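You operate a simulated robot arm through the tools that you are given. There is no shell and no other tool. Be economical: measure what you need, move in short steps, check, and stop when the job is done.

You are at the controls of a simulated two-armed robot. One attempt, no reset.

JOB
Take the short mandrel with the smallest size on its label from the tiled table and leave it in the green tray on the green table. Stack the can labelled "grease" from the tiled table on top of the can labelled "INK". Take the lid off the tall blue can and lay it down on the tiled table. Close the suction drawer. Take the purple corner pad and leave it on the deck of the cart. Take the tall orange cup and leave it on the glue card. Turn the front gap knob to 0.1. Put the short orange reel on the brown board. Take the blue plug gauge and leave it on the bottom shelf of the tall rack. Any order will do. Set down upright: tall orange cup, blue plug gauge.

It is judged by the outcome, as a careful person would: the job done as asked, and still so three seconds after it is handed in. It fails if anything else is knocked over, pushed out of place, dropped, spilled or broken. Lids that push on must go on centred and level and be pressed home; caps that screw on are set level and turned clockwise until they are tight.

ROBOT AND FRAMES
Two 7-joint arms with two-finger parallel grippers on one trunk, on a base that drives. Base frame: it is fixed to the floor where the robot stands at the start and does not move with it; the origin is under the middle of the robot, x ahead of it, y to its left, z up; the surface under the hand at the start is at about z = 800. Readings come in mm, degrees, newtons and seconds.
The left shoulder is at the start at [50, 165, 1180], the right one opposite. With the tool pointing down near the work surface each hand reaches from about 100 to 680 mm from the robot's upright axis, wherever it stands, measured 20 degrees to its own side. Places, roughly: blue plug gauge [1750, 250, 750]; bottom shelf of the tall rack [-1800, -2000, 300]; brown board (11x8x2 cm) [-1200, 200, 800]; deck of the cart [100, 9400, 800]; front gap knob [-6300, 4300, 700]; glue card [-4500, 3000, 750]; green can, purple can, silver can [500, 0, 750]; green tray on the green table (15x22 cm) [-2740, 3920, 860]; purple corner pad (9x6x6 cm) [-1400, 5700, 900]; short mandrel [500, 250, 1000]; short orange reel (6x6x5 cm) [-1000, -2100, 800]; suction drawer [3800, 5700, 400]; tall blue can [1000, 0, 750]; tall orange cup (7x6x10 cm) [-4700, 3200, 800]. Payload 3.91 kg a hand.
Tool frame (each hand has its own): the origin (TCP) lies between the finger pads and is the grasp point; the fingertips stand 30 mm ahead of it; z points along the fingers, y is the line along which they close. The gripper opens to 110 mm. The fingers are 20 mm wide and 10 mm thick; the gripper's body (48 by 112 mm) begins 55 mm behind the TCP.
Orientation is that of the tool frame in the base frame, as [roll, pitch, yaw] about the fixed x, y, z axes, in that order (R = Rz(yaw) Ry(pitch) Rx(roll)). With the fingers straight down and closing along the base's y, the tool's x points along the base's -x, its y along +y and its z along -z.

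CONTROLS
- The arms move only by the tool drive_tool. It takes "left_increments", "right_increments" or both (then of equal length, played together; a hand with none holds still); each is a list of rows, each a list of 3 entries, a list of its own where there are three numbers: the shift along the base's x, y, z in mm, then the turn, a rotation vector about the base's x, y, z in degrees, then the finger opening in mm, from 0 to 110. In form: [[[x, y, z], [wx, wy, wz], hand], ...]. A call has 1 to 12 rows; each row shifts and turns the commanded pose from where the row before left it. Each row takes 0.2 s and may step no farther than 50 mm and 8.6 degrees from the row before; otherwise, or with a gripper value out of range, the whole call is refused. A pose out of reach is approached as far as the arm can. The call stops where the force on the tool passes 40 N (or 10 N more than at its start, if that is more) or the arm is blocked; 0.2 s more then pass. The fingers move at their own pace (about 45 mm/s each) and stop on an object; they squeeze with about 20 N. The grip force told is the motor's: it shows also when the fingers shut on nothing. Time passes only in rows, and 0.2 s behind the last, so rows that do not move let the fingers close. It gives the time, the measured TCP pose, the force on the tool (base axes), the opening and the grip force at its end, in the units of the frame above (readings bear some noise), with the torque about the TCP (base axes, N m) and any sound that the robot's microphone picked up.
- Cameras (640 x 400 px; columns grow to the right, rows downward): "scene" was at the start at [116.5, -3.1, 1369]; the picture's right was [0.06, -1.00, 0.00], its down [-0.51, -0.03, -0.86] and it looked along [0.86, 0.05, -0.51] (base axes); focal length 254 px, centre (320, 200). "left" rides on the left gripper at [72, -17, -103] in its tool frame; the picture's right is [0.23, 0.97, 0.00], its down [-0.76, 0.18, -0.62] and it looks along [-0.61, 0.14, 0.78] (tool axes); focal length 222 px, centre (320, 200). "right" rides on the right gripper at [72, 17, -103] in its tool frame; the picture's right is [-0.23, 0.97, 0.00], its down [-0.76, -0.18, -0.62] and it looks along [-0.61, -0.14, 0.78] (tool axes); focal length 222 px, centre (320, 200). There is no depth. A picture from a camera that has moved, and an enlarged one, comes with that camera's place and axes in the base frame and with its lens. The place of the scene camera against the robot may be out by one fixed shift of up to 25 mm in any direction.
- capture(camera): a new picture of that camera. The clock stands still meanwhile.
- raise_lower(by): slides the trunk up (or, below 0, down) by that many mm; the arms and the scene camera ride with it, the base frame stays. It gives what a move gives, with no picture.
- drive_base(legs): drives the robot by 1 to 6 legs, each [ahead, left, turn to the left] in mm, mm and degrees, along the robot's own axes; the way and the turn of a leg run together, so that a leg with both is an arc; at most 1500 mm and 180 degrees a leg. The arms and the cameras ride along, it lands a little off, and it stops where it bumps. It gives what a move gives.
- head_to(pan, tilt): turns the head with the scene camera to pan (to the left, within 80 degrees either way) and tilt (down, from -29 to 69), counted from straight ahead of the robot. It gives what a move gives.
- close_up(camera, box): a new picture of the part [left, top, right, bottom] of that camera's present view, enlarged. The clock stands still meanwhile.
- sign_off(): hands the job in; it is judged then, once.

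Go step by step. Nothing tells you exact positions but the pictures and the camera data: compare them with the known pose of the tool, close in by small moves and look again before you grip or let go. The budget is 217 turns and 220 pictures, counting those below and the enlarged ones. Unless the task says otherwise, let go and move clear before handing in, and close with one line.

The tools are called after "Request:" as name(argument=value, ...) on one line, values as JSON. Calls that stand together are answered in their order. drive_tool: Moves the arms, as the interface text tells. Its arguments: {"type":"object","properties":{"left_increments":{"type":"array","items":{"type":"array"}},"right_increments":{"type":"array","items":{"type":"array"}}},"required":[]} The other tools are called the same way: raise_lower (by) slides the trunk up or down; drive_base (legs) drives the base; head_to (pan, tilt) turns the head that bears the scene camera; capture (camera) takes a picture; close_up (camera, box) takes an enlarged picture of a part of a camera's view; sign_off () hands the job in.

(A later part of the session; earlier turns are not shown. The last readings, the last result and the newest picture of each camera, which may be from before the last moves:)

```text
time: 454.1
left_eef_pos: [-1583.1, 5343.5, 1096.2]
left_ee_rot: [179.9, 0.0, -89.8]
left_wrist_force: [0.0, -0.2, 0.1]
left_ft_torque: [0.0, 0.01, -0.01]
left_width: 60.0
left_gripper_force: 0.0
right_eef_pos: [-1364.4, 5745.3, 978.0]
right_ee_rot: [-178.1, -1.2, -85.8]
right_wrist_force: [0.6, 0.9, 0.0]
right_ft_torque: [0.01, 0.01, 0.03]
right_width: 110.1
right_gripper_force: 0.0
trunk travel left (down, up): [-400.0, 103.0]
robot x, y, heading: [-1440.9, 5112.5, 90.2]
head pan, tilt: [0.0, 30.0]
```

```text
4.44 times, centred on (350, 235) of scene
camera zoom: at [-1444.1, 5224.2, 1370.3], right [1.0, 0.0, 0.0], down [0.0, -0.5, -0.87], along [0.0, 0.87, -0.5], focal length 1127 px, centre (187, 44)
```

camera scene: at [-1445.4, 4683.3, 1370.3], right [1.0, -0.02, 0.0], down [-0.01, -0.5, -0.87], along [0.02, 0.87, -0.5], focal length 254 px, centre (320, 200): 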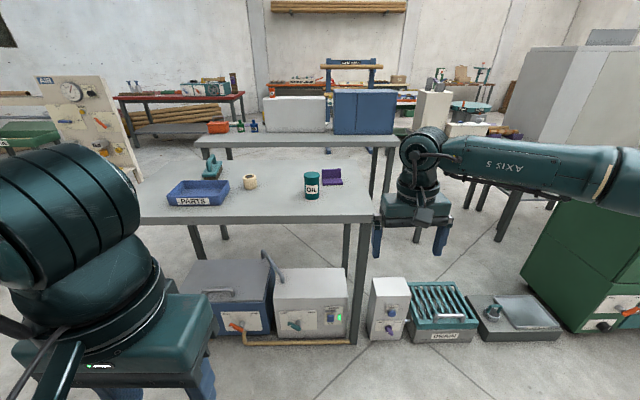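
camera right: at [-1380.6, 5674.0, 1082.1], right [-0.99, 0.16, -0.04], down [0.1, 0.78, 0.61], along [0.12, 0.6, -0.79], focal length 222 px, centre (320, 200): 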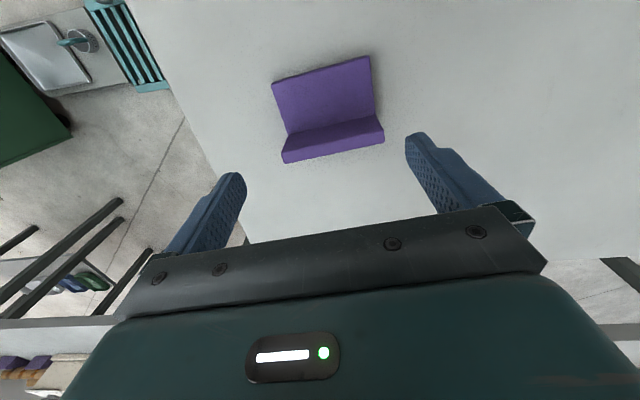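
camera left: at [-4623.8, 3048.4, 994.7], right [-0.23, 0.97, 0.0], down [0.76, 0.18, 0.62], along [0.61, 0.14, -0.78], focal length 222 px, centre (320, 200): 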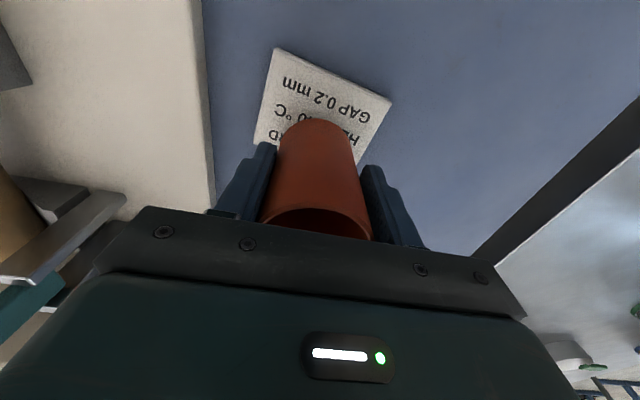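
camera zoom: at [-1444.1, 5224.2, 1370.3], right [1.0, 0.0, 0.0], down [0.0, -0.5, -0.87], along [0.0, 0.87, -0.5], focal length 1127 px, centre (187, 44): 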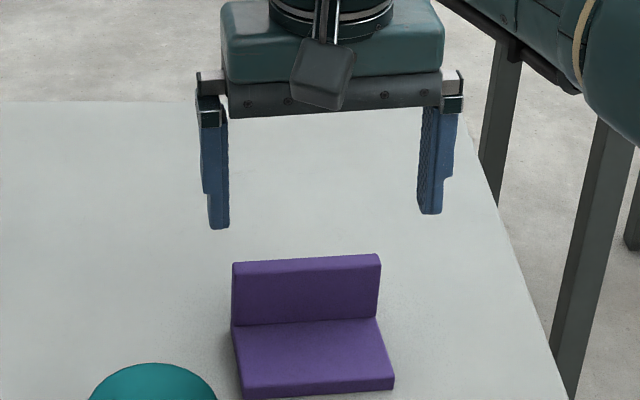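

Request:
drive_tool(right_increments=[[[-6, 4, -20], [0, 0, 0], 110], [[0, 0, -35], [0, 0, 0], 110], [[0, 0, -30], [0, 0, 0], 110]])

Request:
capture(camera="right")

```text
time: 454.9
left_eef_pos: [-1583.8, 5344.7, 1094.4]
left_ee_rot: [179.9, 0.0, -89.8]
left_wrist_force: [0.4, -0.3, 0.3]
left_ft_torque: [-0.01, 0.02, -0.01]
left_width: 59.8
left_gripper_force: 0.1
right_eef_pos: [-1370.1, 5739.3, 890.5]
right_ee_rot: [-178.1, -1.0, -86.0]
right_wrist_force: [0.7, 0.6, 0.2]
right_ft_torque: [-0.01, -0.01, 0.04]
right_width: 110.0
right_gripper_force: 0.0
right hand out of reach, approached as far as the arm can: row 2, 3
trunk travel left (down, up): [-400.0, 103.0]
robot x, y, heading: [-1442.7, 5113.3, 90.5]
head pan, tilt: [0.0, 30.0]
```

```text
56 pictures are left
camera right: at [-1385.8, 5668.4, 995.8], right [-0.99, 0.16, -0.04], down [0.1, 0.78, 0.61], along [0.12, 0.6, -0.79], focal length 222 px, centre (320, 200)
```

right: 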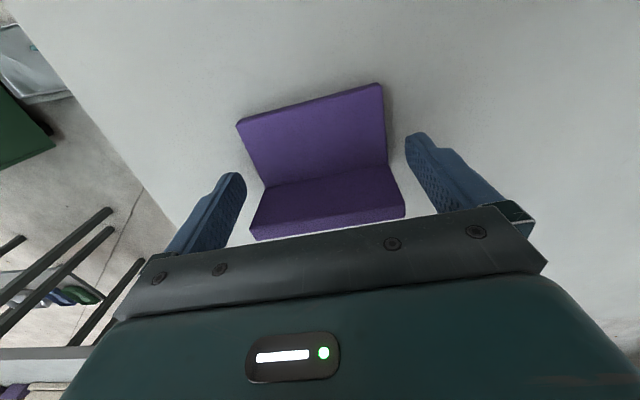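

I need about 12 mm more forward to take the upright plate; I nudge the base.

Request:
drive_base(legs=[[14, 0, 0]])

Request:
drive_tool(right_increments=[[[0, 0, -3], [0, 0, 0], 100], [[0, 0, 0], [0, 0, 0], 90], [[0, 0, 0], [0, 0, 0], 75], [[0, 0, 0], [0, 0, 0], 75], [[0, 0, 0], [0, 0, 0], 75]])

Request:
capture(camera="right")

```text
time: 455.6
left_eef_pos: [-1585.1, 5359.6, 1094.7]
left_ee_rot: [179.9, -0.1, -89.7]
left_wrist_force: [0.7, 0.2, -0.3]
left_ft_torque: [0.0, 0.06, 0.02]
left_width: 60.0
left_gripper_force: 0.1
right_eef_pos: [-1371.8, 5752.9, 892.8]
right_ee_rot: [-178.1, -1.4, -86.0]
right_wrist_force: [-0.1, 0.7, 0.9]
right_ft_torque: [0.01, 0.01, 0.05]
right_width: 110.0
right_gripper_force: 0.0
trunk travel left (down, up): [-400.0, 103.0]
robot x, y, heading: [-1439.4, 5123.3, 90.3]
head pan, tilt: [0.0, 30.0]
```

```text
time: 456.8
left_eef_pos: [-1584.7, 5358.2, 1094.6]
left_ee_rot: [180.0, 0.0, -89.8]
left_wrist_force: [-0.5, -0.9, -0.4]
left_ft_torque: [0.0, 0.03, -0.01]
left_width: 60.0
left_gripper_force: 0.1
right_eef_pos: [-1370.5, 5752.7, 888.3]
right_ee_rot: [-178.2, -1.2, -86.0]
right_wrist_force: [-0.2, -0.7, 1.3]
right_ft_torque: [-0.01, 0.06, -0.04]
right_width: 90.0
right_gripper_force: 19.9
trunk travel left (down, up): [-400.0, 103.0]
robot x, y, heading: [-1442.8, 5126.4, 90.3]
head pan, tilt: [0.0, 30.0]
```

```text
55 pictures are left
camera right: at [-1386.4, 5682.1, 993.3], right [-0.99, 0.16, -0.04], down [0.1, 0.78, 0.61], along [0.12, 0.6, -0.79], focal length 222 px, centre (320, 200)
```

right: 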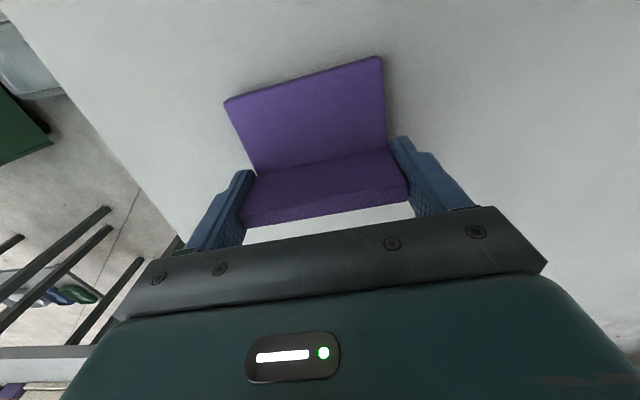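

The pad is gripped. I lift it, back away from the table, and scout a way toward the cart.

Request:
drive_tool(right_increments=[[[0, 0, 15], [0, 0, 0], 75], [[0, 0, 40], [0, 0, 0], 75], [[0, 0, 45], [0, 0, 0], 75], [[0, 0, 45], [0, 0, 0], 75], [[10, -40, 0], [0, 0, 0], 75], [[10, -40, 0], [0, 0, 0], 75], [[10, -40, 0], [0, 0, 0], 75], [[10, -40, 0], [0, 0, 0], 75]])

Request:
drive_base(legs=[[-450, 0, 0]])

Request:
head_to(pan=-45, tilt=15)

Request:
capture(camera="scene")

Request:
head_to(pan=0, tilt=10)

Request:
capture(camera="scene")

```text
time: 458.6
left_eef_pos: [-1584.6, 5358.2, 1094.5]
left_ee_rot: [180.0, 0.1, -89.8]
left_wrist_force: [0.5, -0.6, -1.0]
left_ft_torque: [0.0, 0.03, 0.0]
left_width: 59.9
left_gripper_force: 0.1
right_eef_pos: [-1328.7, 5592.3, 1036.2]
right_ee_rot: [-178.2, -1.2, -86.1]
right_wrist_force: [-0.2, -0.4, -0.9]
right_ft_torque: [0.0, -0.01, -0.01]
right_width: 89.6
right_gripper_force: 20.4
trunk travel left (down, up): [-400.0, 103.0]
robot x, y, heading: [-1439.1, 5128.2, 90.2]
head pan, tilt: [0.0, 30.0]
```

```text
time: 461.4
left_eef_pos: [-1583.5, 4911.6, 1093.7]
left_ee_rot: [179.9, -0.1, -89.9]
left_wrist_force: [-0.1, 0.1, 0.2]
left_ft_torque: [-0.02, 0.03, 0.0]
left_width: 60.0
left_gripper_force: 0.1
right_eef_pos: [-1326.6, 5147.3, 1035.9]
right_ee_rot: [-178.2, -1.2, -86.0]
right_wrist_force: [-1.0, -0.3, -1.0]
right_ft_torque: [0.02, 0.01, -0.01]
right_width: 89.5
right_gripper_force: 19.7
trunk travel left (down, up): [-400.0, 103.0]
robot x, y, heading: [-1435.2, 4676.5, 90.0]
head pan, tilt: [0.0, 30.0]
```

```text
time: 462.5
left_eef_pos: [-1583.2, 4912.1, 1095.4]
left_ee_rot: [179.9, 0.0, -89.9]
left_wrist_force: [0.4, -1.0, 0.1]
left_ft_torque: [-0.03, 0.04, 0.02]
left_width: 59.8
left_gripper_force: 0.2
right_eef_pos: [-1326.5, 5147.3, 1035.8]
right_ee_rot: [-178.1, -1.2, -86.1]
right_wrist_force: [-0.8, -0.1, -0.1]
right_ft_torque: [0.01, 0.02, 0.01]
right_width: 89.4
right_gripper_force: 20.2
trunk travel left (down, up): [-400.0, 103.0]
robot x, y, heading: [-1438.2, 4679.6, 90.1]
head pan, tilt: [-45.0, 15.0]
```

```text
54 pictures are left
camera scene: at [-1377.0, 4767.3, 1394.4], right [0.71, -0.7, 0.0], down [-0.18, -0.18, -0.97], along [0.68, 0.69, -0.26], focal length 254 px, centre (320, 200)
```

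scene: 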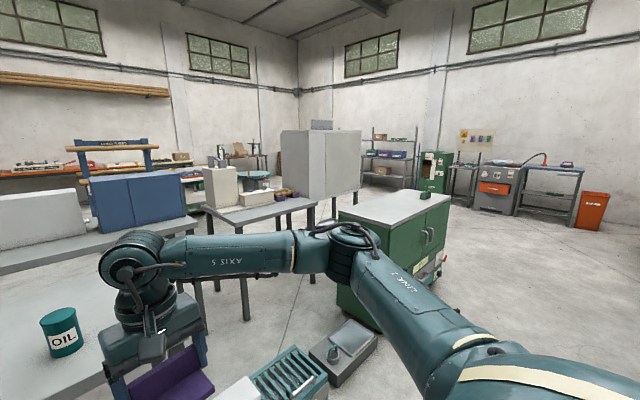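

```text
time: 463.6
left_eef_pos: [-1583.2, 4912.3, 1095.3]
left_ee_rot: [179.9, 0.0, -89.9]
left_wrist_force: [-0.1, -0.3, 0.5]
left_ft_torque: [0.0, 0.04, -0.01]
left_width: 60.0
left_gripper_force: 0.1
right_eef_pos: [-1326.4, 5145.6, 1035.1]
right_ee_rot: [-178.1, -1.2, -86.0]
right_wrist_force: [0.1, -0.1, -0.6]
right_ft_torque: [0.0, 0.02, -0.02]
right_width: 89.7
right_gripper_force: 20.0
trunk travel left (down, up): [-400.0, 103.0]
robot x, y, heading: [-1443.3, 4682.5, 90.1]
head pan, tilt: [0.0, 10.0]
```

```text
53 pictures are left
camera scene: at [-1443.0, 4794.0, 1402.6], right [1.0, 0.0, 0.0], down [0.0, -0.17, -0.98], along [0.0, 0.98, -0.17], focal length 254 px, centre (320, 200)
```

scene: 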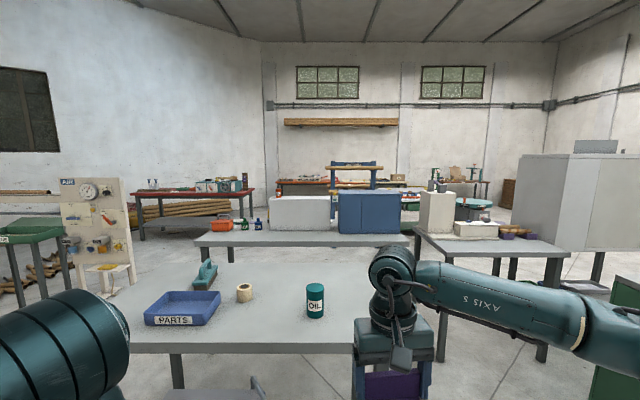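

Request:
close_up(camera="scene", box=[320, 150, 520, 230])

```text
3.20 times, centred on (420, 190) of scene
camera zoom: at [-1443.0, 4794.0, 1402.6], right [1.0, 0.0, 0.0], down [0.0, -0.17, -0.98], along [0.0, 0.98, -0.17], focal length 812 px, centre (0, 232)
```

zoom: 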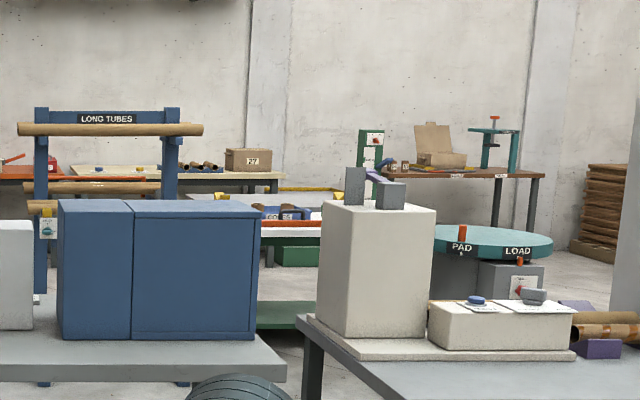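

I see what looks like the cart beyond the tables, near x≈0, y≈9000. The clear way is round the left end of the tables; I go that way and look again.

Request:
drive_base(legs=[[0, 1360, 0], [1400, 0, 0], [1450, 0, 0], [0, 0, -90]])

Request:
head_to(pan=15, tilt=15)

Request:
capture(camera="scene")

```text
time: 484.6
left_eef_pos: [-2859.2, 6643.6, 1094.3]
left_ee_rot: [179.4, -0.8, -92.5]
left_wrist_force: [-0.4, -0.2, 0.2]
left_ft_torque: [-0.05, 0.0, 0.0]
left_width: 59.8
left_gripper_force: 0.1
right_eef_pos: [-2588.9, 6865.9, 1038.4]
right_ee_rot: [-178.4, -0.9, -89.3]
right_wrist_force: [0.3, 0.0, -0.7]
right_ft_torque: [0.01, 0.03, 0.03]
right_width: 89.4
right_gripper_force: 19.5
trunk travel left (down, up): [-400.0, 103.0]
robot x, y, heading: [-2728.6, 6411.9, 87.1]
head pan, tilt: [0.0, 10.0]
stopped in leg 3: the robot was blocked; the commanded pose is now the measured one
```

```text
time: 485.4
left_eef_pos: [-2861.2, 6643.4, 1094.4]
left_ee_rot: [179.3, -0.6, -92.5]
left_wrist_force: [0.7, 0.0, -0.4]
left_ft_torque: [0.01, 0.0, 0.0]
left_width: 60.1
left_gripper_force: 0.1
right_eef_pos: [-2588.8, 6864.8, 1037.3]
right_ee_rot: [-178.3, -0.7, -89.4]
right_wrist_force: [-0.4, 0.1, 0.2]
right_ft_torque: [0.02, -0.01, 0.03]
right_width: 89.3
right_gripper_force: 19.9
trunk travel left (down, up): [-400.0, 103.0]
robot x, y, heading: [-2730.1, 6414.7, 86.9]
head pan, tilt: [15.0, 15.0]
```

```text
51 pictures are left
camera scene: at [-2746.9, 6514.1, 1395.9], right [0.98, 0.21, 0.0], down [0.05, -0.24, -0.97], along [-0.2, 0.95, -0.25], focal length 254 px, centre (320, 200)
```

scene: 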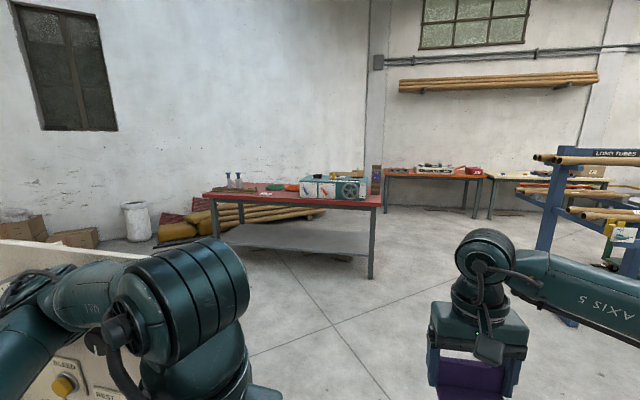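

I bumped something on the left (a machine with a panel). I back off to the right a little and check it.

Request:
drive_base(legs=[[-150, -60, 0]])

Request:
head_to(pan=55, tilt=25)

Request:
capture(camera="scene")

```text
time: 486.8
left_eef_pos: [-2811.7, 6499.0, 1090.5]
left_ee_rot: [179.6, -1.2, -92.2]
left_wrist_force: [0.3, -0.4, -0.1]
left_ft_torque: [0.03, 0.0, -0.04]
left_width: 60.0
left_gripper_force: 0.1
right_eef_pos: [-2542.6, 6722.0, 1033.9]
right_ee_rot: [-178.1, -1.3, -88.9]
right_wrist_force: [0.1, -0.3, 0.3]
right_ft_torque: [-0.02, 0.06, -0.04]
right_width: 89.8
right_gripper_force: 20.0
trunk travel left (down, up): [-400.0, 103.0]
robot x, y, heading: [-2681.4, 6259.5, 87.6]
head pan, tilt: [15.0, 15.0]
```

```text
time: 487.9
left_eef_pos: [-2812.7, 6497.9, 1090.5]
left_ee_rot: [179.6, -1.3, -92.2]
left_wrist_force: [0.2, 0.6, -0.2]
left_ft_torque: [-0.01, 0.07, 0.0]
left_width: 60.3
left_gripper_force: 0.0
right_eef_pos: [-2542.1, 6723.4, 1035.2]
right_ee_rot: [-178.2, -1.3, -88.9]
right_wrist_force: [0.3, -0.4, -0.4]
right_ft_torque: [0.0, 0.0, 0.01]
right_width: 89.4
right_gripper_force: 20.0
trunk travel left (down, up): [-400.0, 103.0]
robot x, y, heading: [-2678.1, 6259.5, 87.3]
head pan, tilt: [55.0, 25.0]
```

```text
50 pictures are left
camera scene: at [-2752.7, 6338.9, 1378.2], right [0.61, 0.79, 0.0], down [0.33, -0.26, -0.91], along [-0.72, 0.55, -0.42], focal length 254 px, centre (320, 200)
```

scene: 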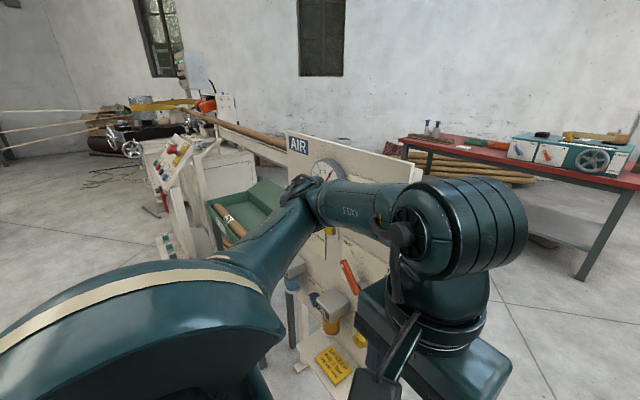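

Request:
close_up(camera="scene", box=[270, 120, 430, 400])

Request:
drive_tool(left_increments=[[[5, 48, 0], [0, 0, 0], 60], [[5, 48, 0], [0, 0, 0], 60], [[5, 48, 0], [0, 0, 0], 60], [[5, 48, 0], [0, 0, 0], 60], [[5, 48, 0], [0, 0, 0], 60], [[5, 40, 0], [0, 0, 0], 60]])

Request:
capture(camera="scene")

```text
1.43 times, centred on (350, 260) of scene
camera zoom: at [-2752.7, 6338.9, 1378.2], right [0.61, 0.79, 0.0], down [0.33, -0.26, -0.91], along [-0.72, 0.55, -0.42], focal length 362 px, centre (277, 114)
```

zoom: 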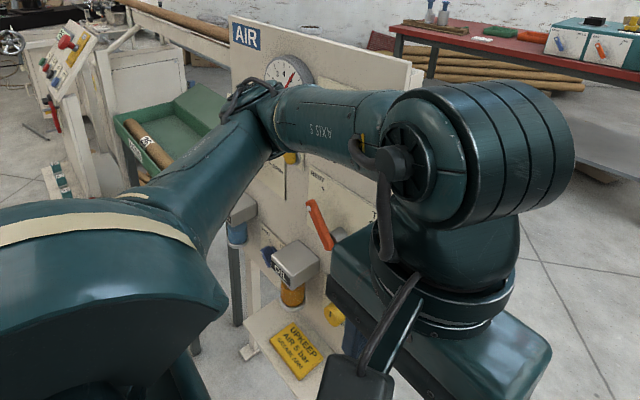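

```text
time: 489.3
left_eef_pos: [-2780.3, 6779.9, 1089.0]
left_ee_rot: [179.6, -1.3, -92.2]
left_wrist_force: [-0.1, -0.3, -0.4]
left_ft_torque: [0.01, 0.01, 0.0]
left_width: 59.9
left_gripper_force: 0.2
right_eef_pos: [-2542.4, 6722.3, 1034.4]
right_ee_rot: [-178.1, -1.4, -89.0]
right_wrist_force: [0.1, -0.8, -0.5]
right_ft_torque: [-0.01, 0.05, -0.01]
right_width: 89.6
right_gripper_force: 19.3
trunk travel left (down, up): [-400.0, 103.0]
robot x, y, heading: [-2680.9, 6264.7, 87.2]
head pan, tilt: [55.0, 25.0]
```

```text
48 pictures are left
camera scene: at [-2752.5, 6339.2, 1378.2], right [0.61, 0.79, 0.0], down [0.33, -0.26, -0.91], along [-0.72, 0.55, -0.42], focal length 254 px, centre (320, 200)
```

scene: 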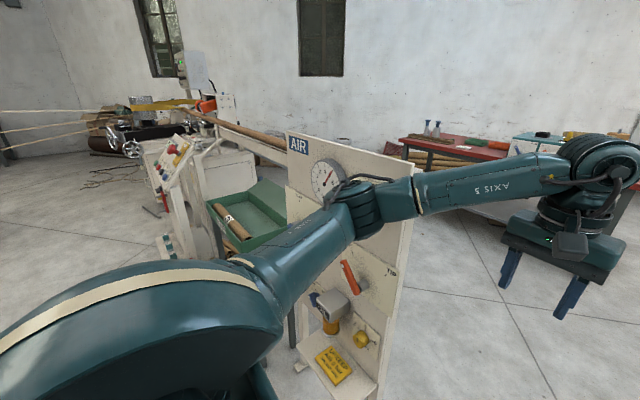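

I raise the trunk so the elbow clears the board's top, shift 50 mm right, and pass.

Request:
raise_lower(by=100)

Request:
drive_base(legs=[[0, -45, 2.7], [650, 0, 0], [700, 0, 0]])

Request:
head_to(pan=-60, tilt=20)

Request:
capture(camera="scene")

```text
time: 490.6
left_eef_pos: [-2781.4, 6778.7, 1189.3]
left_ee_rot: [179.5, -1.3, -92.1]
left_wrist_force: [0.8, 0.1, 0.0]
left_ft_torque: [0.0, 0.0, 0.02]
left_width: 60.1
left_gripper_force: 0.0
right_eef_pos: [-2542.4, 6722.5, 1134.1]
right_ee_rot: [-178.1, -1.4, -88.9]
right_wrist_force: [0.7, 0.5, -1.0]
right_ft_torque: [-0.02, 0.02, 0.02]
right_width: 89.7
right_gripper_force: 19.6
trunk travel left (down, up): [-500.0, 3.0]
robot x, y, heading: [-2676.3, 6260.7, 87.5]
head pan, tilt: [55.0, 25.0]
```

```text
time: 498.4
left_eef_pos: [-2731.7, 8138.1, 1188.0]
left_ee_rot: [179.6, -1.4, -90.8]
left_wrist_force: [-0.4, 0.3, 0.1]
left_ft_torque: [-0.03, 0.02, 0.03]
left_width: 60.1
left_gripper_force: 0.1
right_eef_pos: [-2493.0, 8087.5, 1133.8]
right_ee_rot: [-178.0, -1.4, -87.5]
right_wrist_force: [0.3, -0.1, -1.1]
right_ft_torque: [-0.03, -0.01, -0.01]
right_width: 89.6
right_gripper_force: 20.3
trunk travel left (down, up): [-500.0, 3.0]
robot x, y, heading: [-2615.4, 7625.4, 88.4]
head pan, tilt: [55.0, 25.0]
```

```text
time: 500.4
left_eef_pos: [-2732.3, 8137.3, 1189.1]
left_ee_rot: [179.6, -1.3, -90.8]
left_wrist_force: [0.0, 0.1, -0.8]
left_ft_torque: [0.01, 0.0, 0.01]
left_width: 59.7
left_gripper_force: 0.0
right_eef_pos: [-2493.5, 8088.6, 1134.6]
right_ee_rot: [-178.2, -1.3, -87.6]
right_wrist_force: [0.0, 0.0, -1.0]
right_ft_torque: [0.01, -0.03, -0.02]
right_width: 89.3
right_gripper_force: 20.3
trunk travel left (down, up): [-500.0, 3.0]
robot x, y, heading: [-2614.0, 7619.6, 88.7]
head pan, tilt: [-60.0, 20.0]
```

```text
47 pictures are left
camera scene: at [-2537.8, 7688.9, 1486.3], right [0.48, -0.88, 0.0], down [-0.3, -0.16, -0.94], along [0.82, 0.45, -0.34], focal length 254 px, centre (320, 200)
```

scene: 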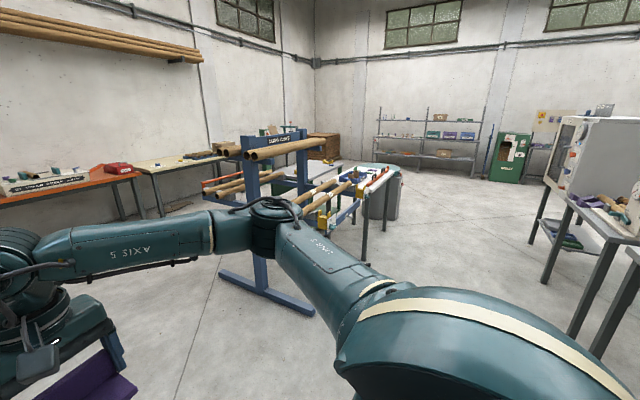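

Request:
close_up(camera="scene", box=[190, 110, 420, 290])

```text
2.22 times, centred on (305, 200) of scene
camera zoom: at [-2537.8, 7688.9, 1486.3], right [0.48, -0.88, 0.0], down [-0.3, -0.16, -0.94], along [0.82, 0.45, -0.34], focal length 564 px, centre (353, 200)
```

zoom: 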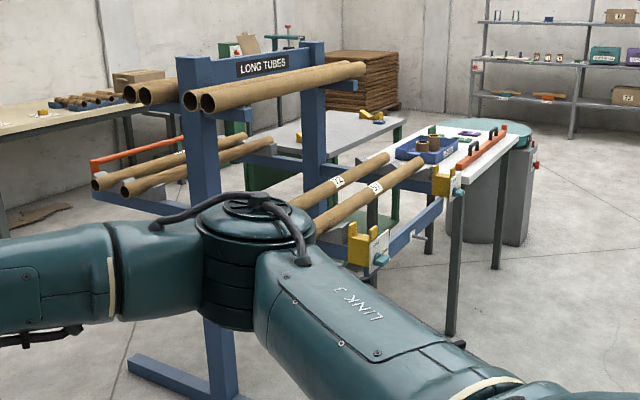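

The gray deck with the green frame beyond the tube table matches the cart at about (50–100, 9200–9400). I go round by the east side along the corridor y≈7700.

Request:
drive_base(legs=[[0, 50, -88.7], [1400, 0, 0], [1400, 0, 0], [1350, 0, 0], [0, 0, 90]])

Request:
head_to(pan=40, tilt=20)

Request:
capture(camera="scene")

```text
time: 527.5
left_eef_pos: [1291.7, 8363.6, 1189.3]
left_ee_rot: [179.6, -1.4, -88.2]
left_wrist_force: [0.2, 0.8, 0.6]
left_ft_torque: [0.03, -0.02, -0.01]
left_width: 59.8
left_gripper_force: 0.1
right_eef_pos: [1533.4, 8323.0, 1134.9]
right_ee_rot: [-178.1, -1.3, -85.1]
right_wrist_force: [-0.3, 0.4, -1.1]
right_ft_torque: [-0.01, 0.0, -0.01]
right_width: 89.7
right_gripper_force: 20.1
trunk travel left (down, up): [-500.0, 3.0]
robot x, y, heading: [1434.1, 7851.5, 91.1]
head pan, tilt: [-60.0, 20.0]
```

```text
time: 529.2
left_eef_pos: [1291.9, 8361.9, 1188.9]
left_ee_rot: [179.7, -1.3, -88.2]
left_wrist_force: [0.2, -1.6, 0.6]
left_ft_torque: [0.02, 0.0, 0.01]
left_width: 60.1
left_gripper_force: 0.0
right_eef_pos: [1534.6, 8323.3, 1135.8]
right_ee_rot: [-178.1, -1.3, -85.1]
right_wrist_force: [-0.4, -0.1, -0.5]
right_ft_torque: [0.03, 0.03, -0.01]
right_width: 89.5
right_gripper_force: 19.6
trunk travel left (down, up): [-500.0, 3.0]
robot x, y, heading: [1429.9, 7851.4, 91.4]
head pan, tilt: [40.0, 20.0]
```

```text
45 pictures are left
camera scene: at [1364.6, 7944.7, 1486.3], right [0.75, 0.66, 0.0], down [0.22, -0.26, -0.94], along [-0.62, 0.71, -0.34], focal length 254 px, centre (320, 200)
```

scene: 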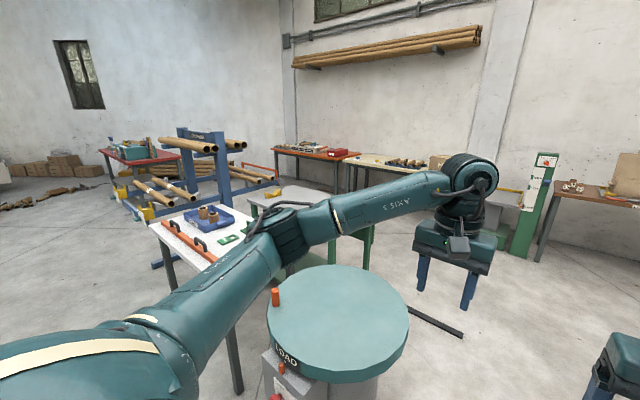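

I need a clearer view of the cart; I drive north and face it.

Request:
drive_base(legs=[[1250, -100, -1.4], [0, 0, 90]])

Request:
head_to(pan=0, tilt=25)

Request:
capture(camera="scene")

```text
time: 539.5
left_eef_pos: [1004.9, 9019.8, 1188.6]
left_ee_rot: [179.6, -1.3, 0.1]
left_wrist_force: [0.2, -0.3, 0.1]
left_ft_torque: [0.04, 0.01, 0.0]
left_width: 60.1
left_gripper_force: 0.2
right_eef_pos: [1050.9, 9260.1, 1133.8]
right_ee_rot: [-178.1, -1.2, 3.3]
right_wrist_force: [0.1, 0.2, -1.2]
right_ft_torque: [-0.02, -0.01, -0.01]
right_width: 89.2
right_gripper_force: 19.9
trunk travel left (down, up): [-500.0, 3.0]
robot x, y, heading: [1515.6, 9145.2, 179.6]
head pan, tilt: [40.0, 20.0]
```

```text
time: 540.6
left_eef_pos: [1003.2, 9019.6, 1188.5]
left_ee_rot: [179.6, -1.3, 0.0]
left_wrist_force: [0.4, -0.1, -0.5]
left_ft_torque: [0.02, 0.0, 0.01]
left_width: 59.9
left_gripper_force: 0.0
right_eef_pos: [1051.6, 9261.4, 1134.2]
right_ee_rot: [-178.1, -1.4, 3.4]
right_wrist_force: [0.7, 1.1, 0.2]
right_ft_torque: [-0.01, -0.02, 0.04]
right_width: 89.3
right_gripper_force: 20.2
trunk travel left (down, up): [-500.0, 3.0]
robot x, y, heading: [1518.6, 9140.2, 179.6]
head pan, tilt: [0.0, 25.0]
```

```text
44 pictures are left
camera scene: at [1392.9, 9135.8, 1478.2], right [0.01, 1.0, 0.0], down [0.42, 0.0, -0.91], along [-0.91, 0.01, -0.42], focal length 254 px, centre (320, 200)
```

scene: 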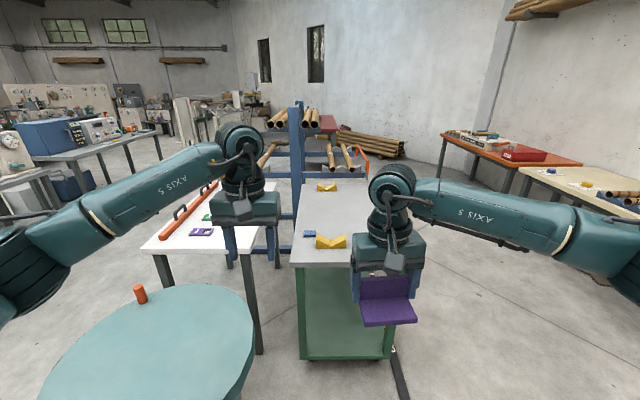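

This is the cart: its deck spans about x −470…568, y 9037…9440, with free space on its near right. I move up carefully between the turntable and the floor rail.

Request:
drive_base(legs=[[430, -100, 0.4]])

Request:
capture(camera="scene")

```text
time: 543.3
left_eef_pos: [578.5, 9117.2, 1189.3]
left_ee_rot: [179.5, -1.3, 0.5]
left_wrist_force: [0.2, 0.4, 0.6]
left_ft_torque: [-0.04, -0.02, -0.01]
left_width: 60.0
left_gripper_force: 0.1
right_eef_pos: [622.9, 9358.0, 1133.9]
right_ee_rot: [-178.1, -1.3, 3.6]
right_wrist_force: [-0.4, -0.7, 0.3]
right_ft_torque: [-0.01, -0.01, 0.0]
right_width: 89.4
right_gripper_force: 19.9
trunk travel left (down, up): [-500.0, 3.0]
robot x, y, heading: [1091.3, 9244.2, 180.0]
head pan, tilt: [0.0, 25.0]
```

```text
43 pictures are left
camera scene: at [966.6, 9235.3, 1478.2], right [0.0, 1.0, 0.0], down [0.42, 0.0, -0.91], along [-0.91, 0.0, -0.42], focal length 254 px, centre (320, 200)
```

scene: 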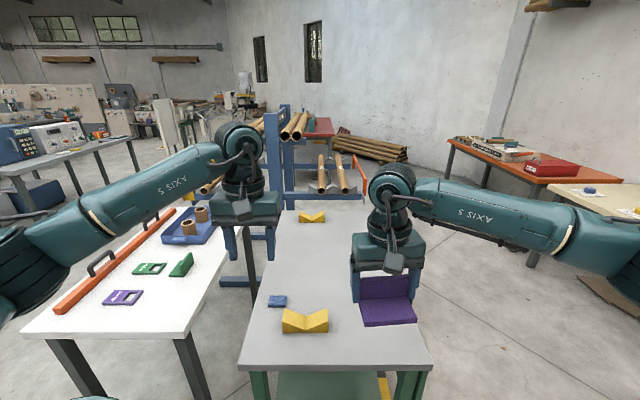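

I lower the trunk, then carry the pad over the free right-hand part of the deck.

Request:
raise_lower(by=-100)

Request:
drive_tool(right_increments=[[[-40, 4, 0], [0, 0, 0], 75], [[-40, 4, 0], [0, 0, 0], 75], [[-40, 4, 0], [0, 0, 0], 75], [[-35, 2, -20], [0, 0, 0], 75], [[0, 0, -40], [0, 0, 0], 75], [[0, 0, -40], [0, 0, 0], 75], [[0, 0, 0], [0, 0, 0], 75]])

Request:
capture(camera="scene")

Request:
capture(camera="right")

```text
time: 544.6
left_eef_pos: [578.5, 9115.8, 1089.7]
left_ee_rot: [179.6, -1.4, 0.4]
left_wrist_force: [0.2, 0.0, -0.1]
left_ft_torque: [0.02, -0.01, 0.0]
left_width: 60.4
left_gripper_force: 0.1
right_eef_pos: [624.1, 9358.4, 1034.8]
right_ee_rot: [-178.1, -1.3, 3.5]
right_wrist_force: [-0.5, -0.6, 0.1]
right_ft_torque: [-0.03, 0.06, 0.02]
right_width: 89.6
right_gripper_force: 19.5
trunk travel left (down, up): [-400.0, 103.0]
robot x, y, heading: [1094.4, 9246.2, 179.9]
head pan, tilt: [0.0, 25.0]
```

```text
time: 546.2
left_eef_pos: [578.6, 9116.6, 1088.9]
left_ee_rot: [179.7, -1.3, 0.5]
left_wrist_force: [-0.1, -1.2, 0.5]
left_ft_torque: [-0.02, -0.01, 0.0]
left_width: 60.0
left_gripper_force: 0.2
right_eef_pos: [468.1, 9370.7, 935.0]
right_ee_rot: [-178.1, -1.3, 3.7]
right_wrist_force: [0.3, 0.0, -0.4]
right_ft_torque: [0.01, -0.04, -0.02]
right_width: 89.8
right_gripper_force: 19.5
trunk travel left (down, up): [-400.0, 103.0]
robot x, y, heading: [1091.7, 9243.0, 179.9]
head pan, tilt: [0.0, 25.0]
```

```text
42 pictures are left
camera scene: at [967.2, 9235.2, 1378.3], right [0.0, 1.0, 0.0], down [0.42, 0.0, -0.91], along [-0.91, 0.0, -0.42], focal length 254 px, centre (320, 200)
```

scene: 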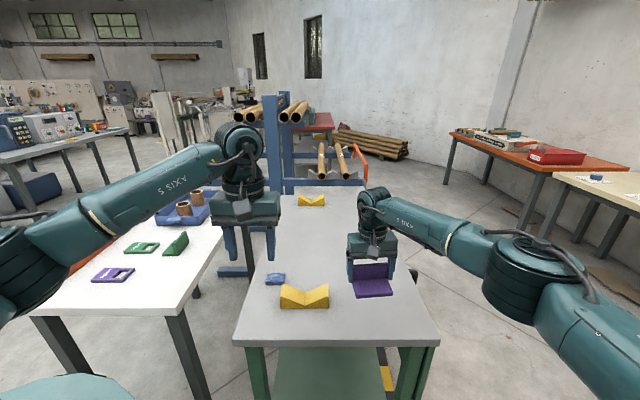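

```text
41 pictures are left
camera right: at [539.3, 9355.2, 1039.9], right [-0.16, -0.99, -0.04], down [-0.78, 0.11, 0.61], along [-0.6, 0.13, -0.79], focal length 222 px, centre (320, 200)
```

right: 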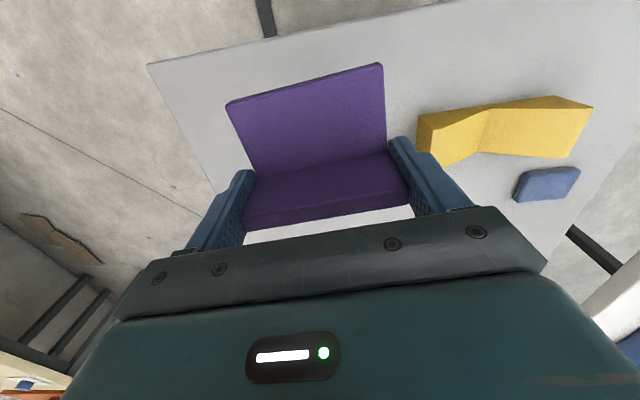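

The pad is over clear deck. I lower it.

Request:
drive_tool(right_increments=[[[0, 0, -35], [0, 0, 0], 75], [[0, 0, -30], [0, 0, 0], 75], [[0, 0, -8], [0, 0, 0], 75], [[0, 0, -5], [0, 0, 0], 75], [[0, 0, -4], [0, 0, 0], 75], [[0, 0, 0], [0, 0, 0], 75]])

Request:
close_up(camera="scene", box=[310, 220, 440, 340])

```text
time: 547.6
left_eef_pos: [577.7, 9116.6, 1089.8]
left_ee_rot: [179.7, -1.2, 0.4]
left_wrist_force: [0.3, 0.0, -0.4]
left_ft_torque: [-0.01, 0.03, 0.0]
left_width: 60.0
left_gripper_force: 0.0
right_eef_pos: [468.1, 9370.7, 853.7]
right_ee_rot: [-178.0, -1.3, 3.6]
right_wrist_force: [0.0, -0.1, -0.9]
right_ft_torque: [-0.02, 0.04, 0.03]
right_width: 89.4
right_gripper_force: 20.0
trunk travel left (down, up): [-400.0, 103.0]
robot x, y, heading: [1088.8, 9242.9, 180.0]
head pan, tilt: [0.0, 25.0]
```

```text
3.33 times, centred on (375, 280) of scene
camera zoom: at [967.0, 9235.2, 1378.2], right [0.0, 1.0, 0.0], down [0.42, 0.0, -0.91], along [-0.91, 0.0, -0.42], focal length 845 px, centre (137, -67)
```

zoom: 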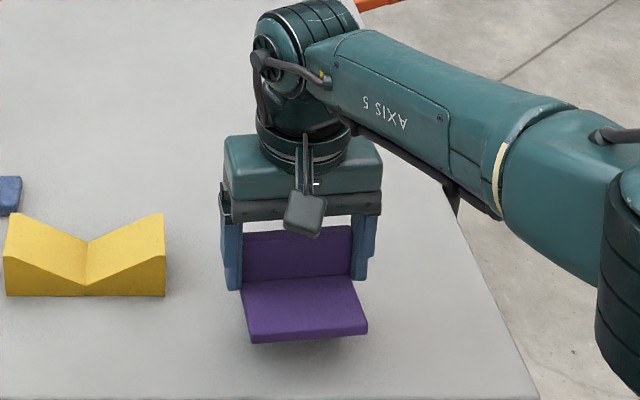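

Request:
drive_tool(right_increments=[[[0, 0, -4], [0, 0, 0], 75], [[0, 0, -3], [0, 0, 0], 75], [[0, 0, -3], [0, 0, 0], 75], [[0, 0, 0], [0, 0, 0], 75]])

Request:
drive_tool(right_increments=[[[0, 0, -2], [0, 0, 0], 75], [[0, 0, -2], [0, 0, 0], 75], [[0, 0, 0], [0, 0, 0], 75]])

```text
time: 548.6
left_eef_pos: [579.3, 9116.6, 1088.8]
left_ee_rot: [179.5, -1.2, 0.4]
left_wrist_force: [0.7, -0.1, -0.7]
left_ft_torque: [0.01, -0.01, -0.01]
left_width: 59.7
left_gripper_force: 0.1
right_eef_pos: [467.7, 9371.6, 843.4]
right_ee_rot: [-178.1, -1.3, 3.5]
right_wrist_force: [-0.1, 0.6, -0.3]
right_ft_torque: [-0.03, 0.0, -0.02]
right_width: 89.5
right_gripper_force: 19.9
trunk travel left (down, up): [-400.0, 103.0]
robot x, y, heading: [1090.1, 9245.9, 180.0]
head pan, tilt: [0.0, 25.0]
```

```text
time: 549.4
left_eef_pos: [578.6, 9116.6, 1089.3]
left_ee_rot: [179.6, -1.2, 0.5]
left_wrist_force: [-0.2, -0.3, -0.3]
left_ft_torque: [0.01, 0.02, 0.05]
left_width: 59.8
left_gripper_force: 0.0
right_eef_pos: [468.5, 9371.6, 837.7]
right_ee_rot: [-178.0, -1.3, 3.6]
right_wrist_force: [0.1, -0.1, -1.1]
right_ft_torque: [-0.01, 0.03, -0.01]
right_width: 89.6
right_gripper_force: 20.7
trunk travel left (down, up): [-400.0, 103.0]
robot x, y, heading: [1091.7, 9241.8, 179.9]
head pan, tilt: [0.0, 25.0]
```

Request:
drive_tool(right_increments=[[[0, 0, -2], [0, 0, 0], 75], [[0, 0, -2], [0, 0, 0], 75], [[0, 0, -2], [0, 0, 0], 75], [[0, 0, 0], [0, 0, 0], 75]])

Request:
close_up(camera="scene", box=[310, 220, 440, 340])

```text
time: 550.4
left_eef_pos: [579.0, 9115.4, 1088.6]
left_ee_rot: [179.7, -1.3, 0.4]
left_wrist_force: [0.0, 0.5, 0.9]
left_ft_torque: [-0.01, -0.01, 0.01]
left_width: 60.0
left_gripper_force: 0.0
right_eef_pos: [467.6, 9370.8, 832.4]
right_ee_rot: [-178.1, -1.3, 3.7]
right_wrist_force: [-0.1, -0.5, -0.4]
right_ft_torque: [-0.02, 0.02, 0.0]
right_width: 89.7
right_gripper_force: 20.1
trunk travel left (down, up): [-400.0, 103.0]
robot x, y, heading: [1091.2, 9244.7, 180.2]
head pan, tilt: [0.0, 25.0]
```

```text
3.33 times, centred on (375, 280) of scene
camera zoom: at [967.0, 9235.2, 1378.2], right [0.0, 1.0, 0.0], down [0.42, 0.0, -0.91], along [-0.91, 0.0, -0.42], focal length 845 px, centre (137, -67)
```

zoom: 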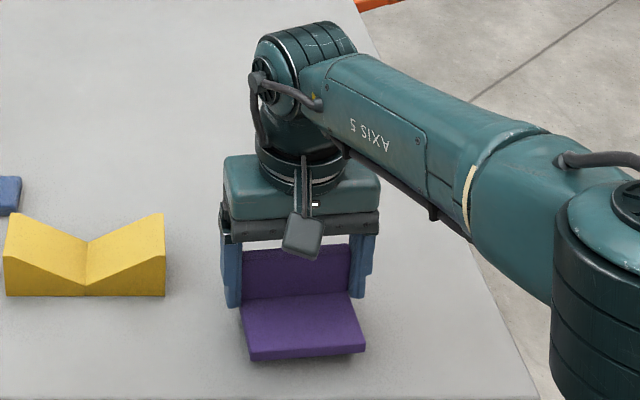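

Request:
drive_tool(right_increments=[[[0, 0, -3], [0, 0, 0], 75], [[0, 0, -2], [0, 0, 0], 75], [[0, 0, 0], [0, 0, 0], 75]])

Request:
drive_tool(right_increments=[[[0, 0, -2], [0, 0, 0], 75], [[0, 0, -2], [0, 0, 0], 75], [[0, 0, 0], [0, 0, 0], 75]])

```text
time: 551.2
left_eef_pos: [578.3, 9116.5, 1088.9]
left_ee_rot: [179.7, -1.2, 0.4]
left_wrist_force: [-0.1, 0.8, 1.1]
left_ft_torque: [-0.03, 0.0, 0.02]
left_width: 59.9
left_gripper_force: 0.1
right_eef_pos: [468.9, 9372.0, 827.7]
right_ee_rot: [-178.1, -1.3, 3.6]
right_wrist_force: [0.6, 0.0, 0.5]
right_ft_torque: [-0.01, 0.01, 0.01]
right_width: 89.4
right_gripper_force: 19.6
trunk travel left (down, up): [-400.0, 103.0]
robot x, y, heading: [1091.3, 9239.5, 179.7]
head pan, tilt: [0.0, 25.0]
```

```text
time: 552.0
left_eef_pos: [578.8, 9116.3, 1088.5]
left_ee_rot: [179.6, -1.3, 0.4]
left_wrist_force: [0.8, 0.8, -0.3]
left_ft_torque: [0.02, 0.02, -0.03]
left_width: 59.8
left_gripper_force: 0.0
right_eef_pos: [470.0, 9371.0, 823.2]
right_ee_rot: [-178.1, -1.3, 3.6]
right_wrist_force: [-0.1, 0.4, -1.1]
right_ft_torque: [0.0, 0.0, 0.01]
right_width: 89.7
right_gripper_force: 20.2
trunk travel left (down, up): [-400.0, 103.0]
robot x, y, heading: [1093.4, 9242.6, 180.0]
head pan, tilt: [0.0, 25.0]
```

Request:
drive_tool(right_increments=[[[0, 0, -4], [0, 0, 0], 75], [[0, 0, -3], [0, 0, 0], 75], [[0, 0, -3], [0, 0, 0], 75], [[0, 0, 0], [0, 0, 0], 75]])

Request:
close_up(camera="scene", box=[310, 220, 440, 340])

```text
time: 553.0
left_eef_pos: [579.2, 9117.1, 1090.0]
left_ee_rot: [179.5, -1.1, 0.4]
left_wrist_force: [0.4, 0.1, -0.2]
left_ft_torque: [0.03, 0.0, 0.0]
left_width: 59.8
left_gripper_force: 0.0
right_eef_pos: [469.7, 9372.1, 816.7]
right_ee_rot: [-178.1, -1.0, 3.7]
right_wrist_force: [-5.4, 3.1, 18.8]
right_ft_torque: [-0.72, 0.12, -0.17]
right_width: 90.6
right_gripper_force: 19.7
trunk travel left (down, up): [-400.0, 103.0]
robot x, y, heading: [1094.5, 9243.0, 179.5]
head pan, tilt: [0.0, 25.0]
```

```text
3.33 times, centred on (375, 280) of scene
camera zoom: at [968.7, 9235.2, 1378.5], right [0.0, 1.0, 0.0], down [0.42, 0.0, -0.91], along [-0.91, 0.0, -0.42], focal length 845 px, centre (137, -67)
```

zoom: 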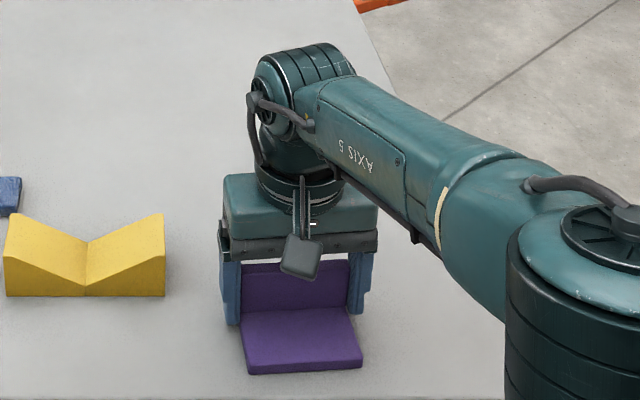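

Contact with the deck (z≈780). I release and lift away.

Request:
drive_tool(right_increments=[[[0, 0, 2], [0, 0, 0], 95], [[0, 0, 0], [0, 0, 0], 110], [[0, 0, 0], [0, 0, 0], 110], [[0, 0, 0], [0, 0, 0], 110], [[0, 0, 35], [0, 0, 0], 110], [[0, 0, 45], [0, 0, 0], 110], [[0, 0, 45], [0, 0, 0], 110], [[0, 0, 45], [0, 0, 0], 110], [[40, 0, 20], [0, 0, 0], 110], [[40, 0, 20], [0, 0, 0], 110], [[40, 0, 0], [0, 0, 0], 110]])

Request:
capture(camera="scene")

```text
time: 555.4
left_eef_pos: [580.2, 9117.4, 1088.9]
left_ee_rot: [179.6, -1.1, 0.4]
left_wrist_force: [-0.2, -0.1, 1.2]
left_ft_torque: [-0.04, 0.0, -0.01]
left_width: 60.0
left_gripper_force: 0.1
right_eef_pos: [588.8, 9371.0, 1024.7]
right_ee_rot: [-178.1, -1.3, 3.4]
right_wrist_force: [-0.8, -0.4, -0.5]
right_ft_torque: [0.01, 0.0, -0.01]
right_width: 110.0
right_gripper_force: 0.1
trunk travel left (down, up): [-400.0, 103.0]
robot x, y, heading: [1091.0, 9240.6, 179.8]
head pan, tilt: [0.0, 25.0]
```

```text
37 pictures are left
camera scene: at [967.3, 9235.5, 1378.3], right [0.0, 1.0, 0.0], down [0.42, 0.0, -0.91], along [-0.91, 0.0, -0.42], focal length 254 px, centre (320, 200)
```

scene: 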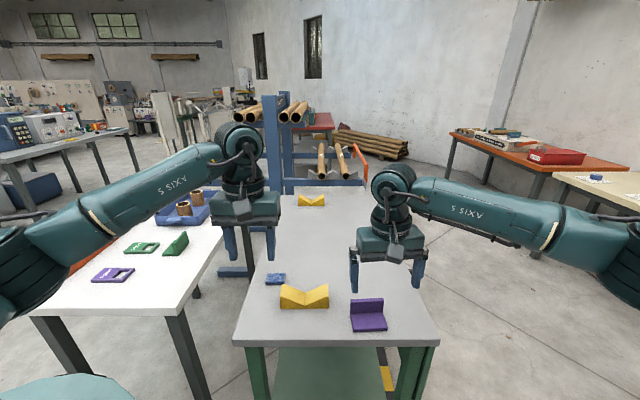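

The pad lies on the cart deck. Last is the suction drawer at about (3800,5700); I back out east and look south.

Request:
drive_base(legs=[[-1350, 0, 0], [0, 0, 90]])

Request:
head_to(pan=10, tilt=10)

Request:
capture(camera="scene")

```text
time: 566.1
left_eef_pos: [2582.2, 8701.2, 1088.4]
left_ee_rot: [179.7, -1.2, 87.2]
left_wrist_force: [-0.2, -0.8, 0.0]
left_ft_torque: [0.0, 0.01, -0.02]
left_width: 60.0
left_gripper_force: 0.0
right_eef_pos: [2329.5, 8725.1, 1024.1]
right_ee_rot: [-178.1, -1.2, 90.4]
right_wrist_force: [-0.1, -0.2, 0.0]
right_ft_torque: [-0.03, 0.04, 0.01]
right_width: 109.9
right_gripper_force: 0.0
trunk travel left (down, up): [-400.0, 103.0]
robot x, y, heading: [2485.4, 9220.9, -93.0]
head pan, tilt: [0.0, 25.0]
```

```text
time: 566.9
left_eef_pos: [2583.3, 8700.7, 1088.6]
left_ee_rot: [179.6, -1.3, 87.2]
left_wrist_force: [0.5, -0.2, 0.0]
left_ft_torque: [-0.02, 0.03, 0.01]
left_width: 60.1
left_gripper_force: 0.0
right_eef_pos: [2328.7, 8725.0, 1024.5]
right_ee_rot: [-178.0, -1.4, 90.4]
right_wrist_force: [-0.4, 0.5, 0.0]
right_ft_torque: [0.02, 0.02, -0.01]
right_width: 110.0
right_gripper_force: 0.1
trunk travel left (down, up): [-400.0, 103.0]
robot x, y, heading: [2483.6, 9220.1, -93.5]
head pan, tilt: [10.0, 10.0]
```

```text
36 pictures are left
camera scene: at [2491.6, 9089.4, 1402.5], right [-0.99, -0.12, 0.0], down [-0.02, 0.17, -0.98], along [0.11, -0.98, -0.17], focal length 254 px, centre (320, 200)
```

scene: 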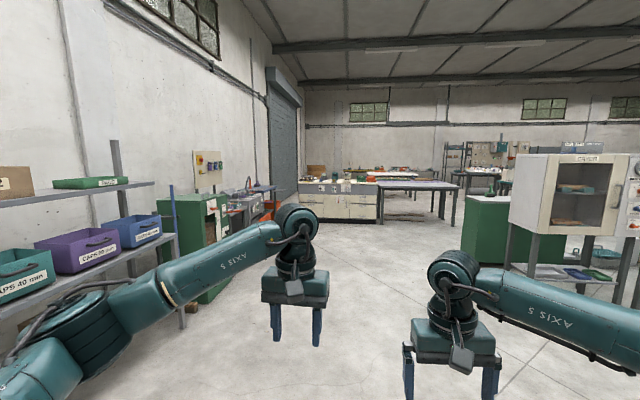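

The way south is clear. I drive down and turn to face the suction unit.

Request:
drive_base(legs=[[1200, -150, 3.5], [1200, 0, 0], [1120, 0, 0], [0, 0, 90]])

Request:
head_to(pan=0, tilt=25)

Request:
capture(camera="scene")

```text
time: 587.9
left_eef_pos: [2851.7, 5815.3, 1089.1]
left_ee_rot: [179.6, -1.3, -178.8]
left_wrist_force: [-0.4, -0.3, 0.7]
left_ft_torque: [0.0, 0.0, -0.04]
left_width: 59.8
left_gripper_force: 0.0
right_eef_pos: [2845.0, 5559.7, 1023.7]
right_ee_rot: [-178.1, -1.3, -175.6]
right_wrist_force: [-0.6, -0.1, 0.0]
right_ft_torque: [-0.02, 0.02, -0.02]
right_width: 109.9
right_gripper_force: 0.1
trunk travel left (down, up): [-400.0, 103.0]
robot x, y, heading: [2341.7, 5679.0, 0.8]
head pan, tilt: [10.0, 10.0]
```

```text
time: 588.7
left_eef_pos: [2851.5, 5814.6, 1090.4]
left_ee_rot: [179.6, -1.3, -178.8]
left_wrist_force: [0.1, -0.5, 0.8]
left_ft_torque: [0.02, 0.02, 0.01]
left_width: 59.8
left_gripper_force: 0.0
right_eef_pos: [2845.6, 5559.5, 1024.1]
right_ee_rot: [-178.0, -1.4, -175.6]
right_wrist_force: [-0.1, -0.5, 0.0]
right_ft_torque: [0.01, 0.01, 0.01]
right_width: 109.9
right_gripper_force: 0.0
trunk travel left (down, up): [-400.0, 103.0]
robot x, y, heading: [2341.0, 5682.0, 0.8]
head pan, tilt: [0.0, 25.0]
```

```text
35 pictures are left
camera scene: at [2459.9, 5673.8, 1378.3], right [0.01, -1.0, 0.0], down [-0.42, -0.01, -0.91], along [0.91, 0.01, -0.42], focal length 254 px, centre (320, 200)
```

scene: 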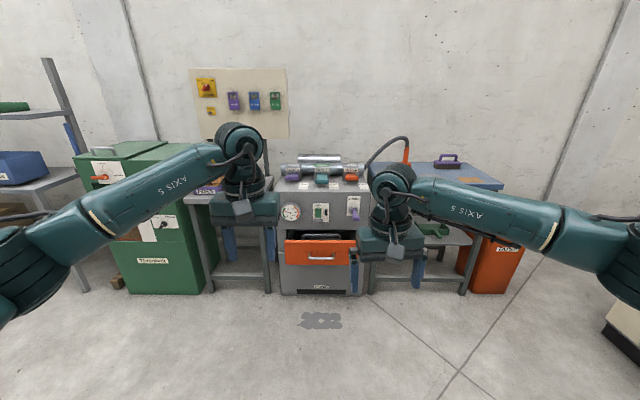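

Request:
close_up(camera="scene", box=[250, 150, 390, 310])

```text
2.50 times, centred on (320, 230) of scene
camera zoom: at [2459.9, 5673.8, 1378.3], right [0.01, -1.0, 0.0], down [-0.42, -0.01, -0.91], along [0.91, 0.01, -0.42], focal length 634 px, centre (320, 125)
```

zoom: 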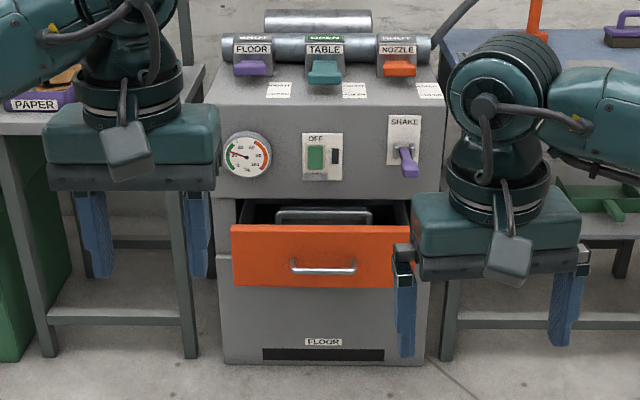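

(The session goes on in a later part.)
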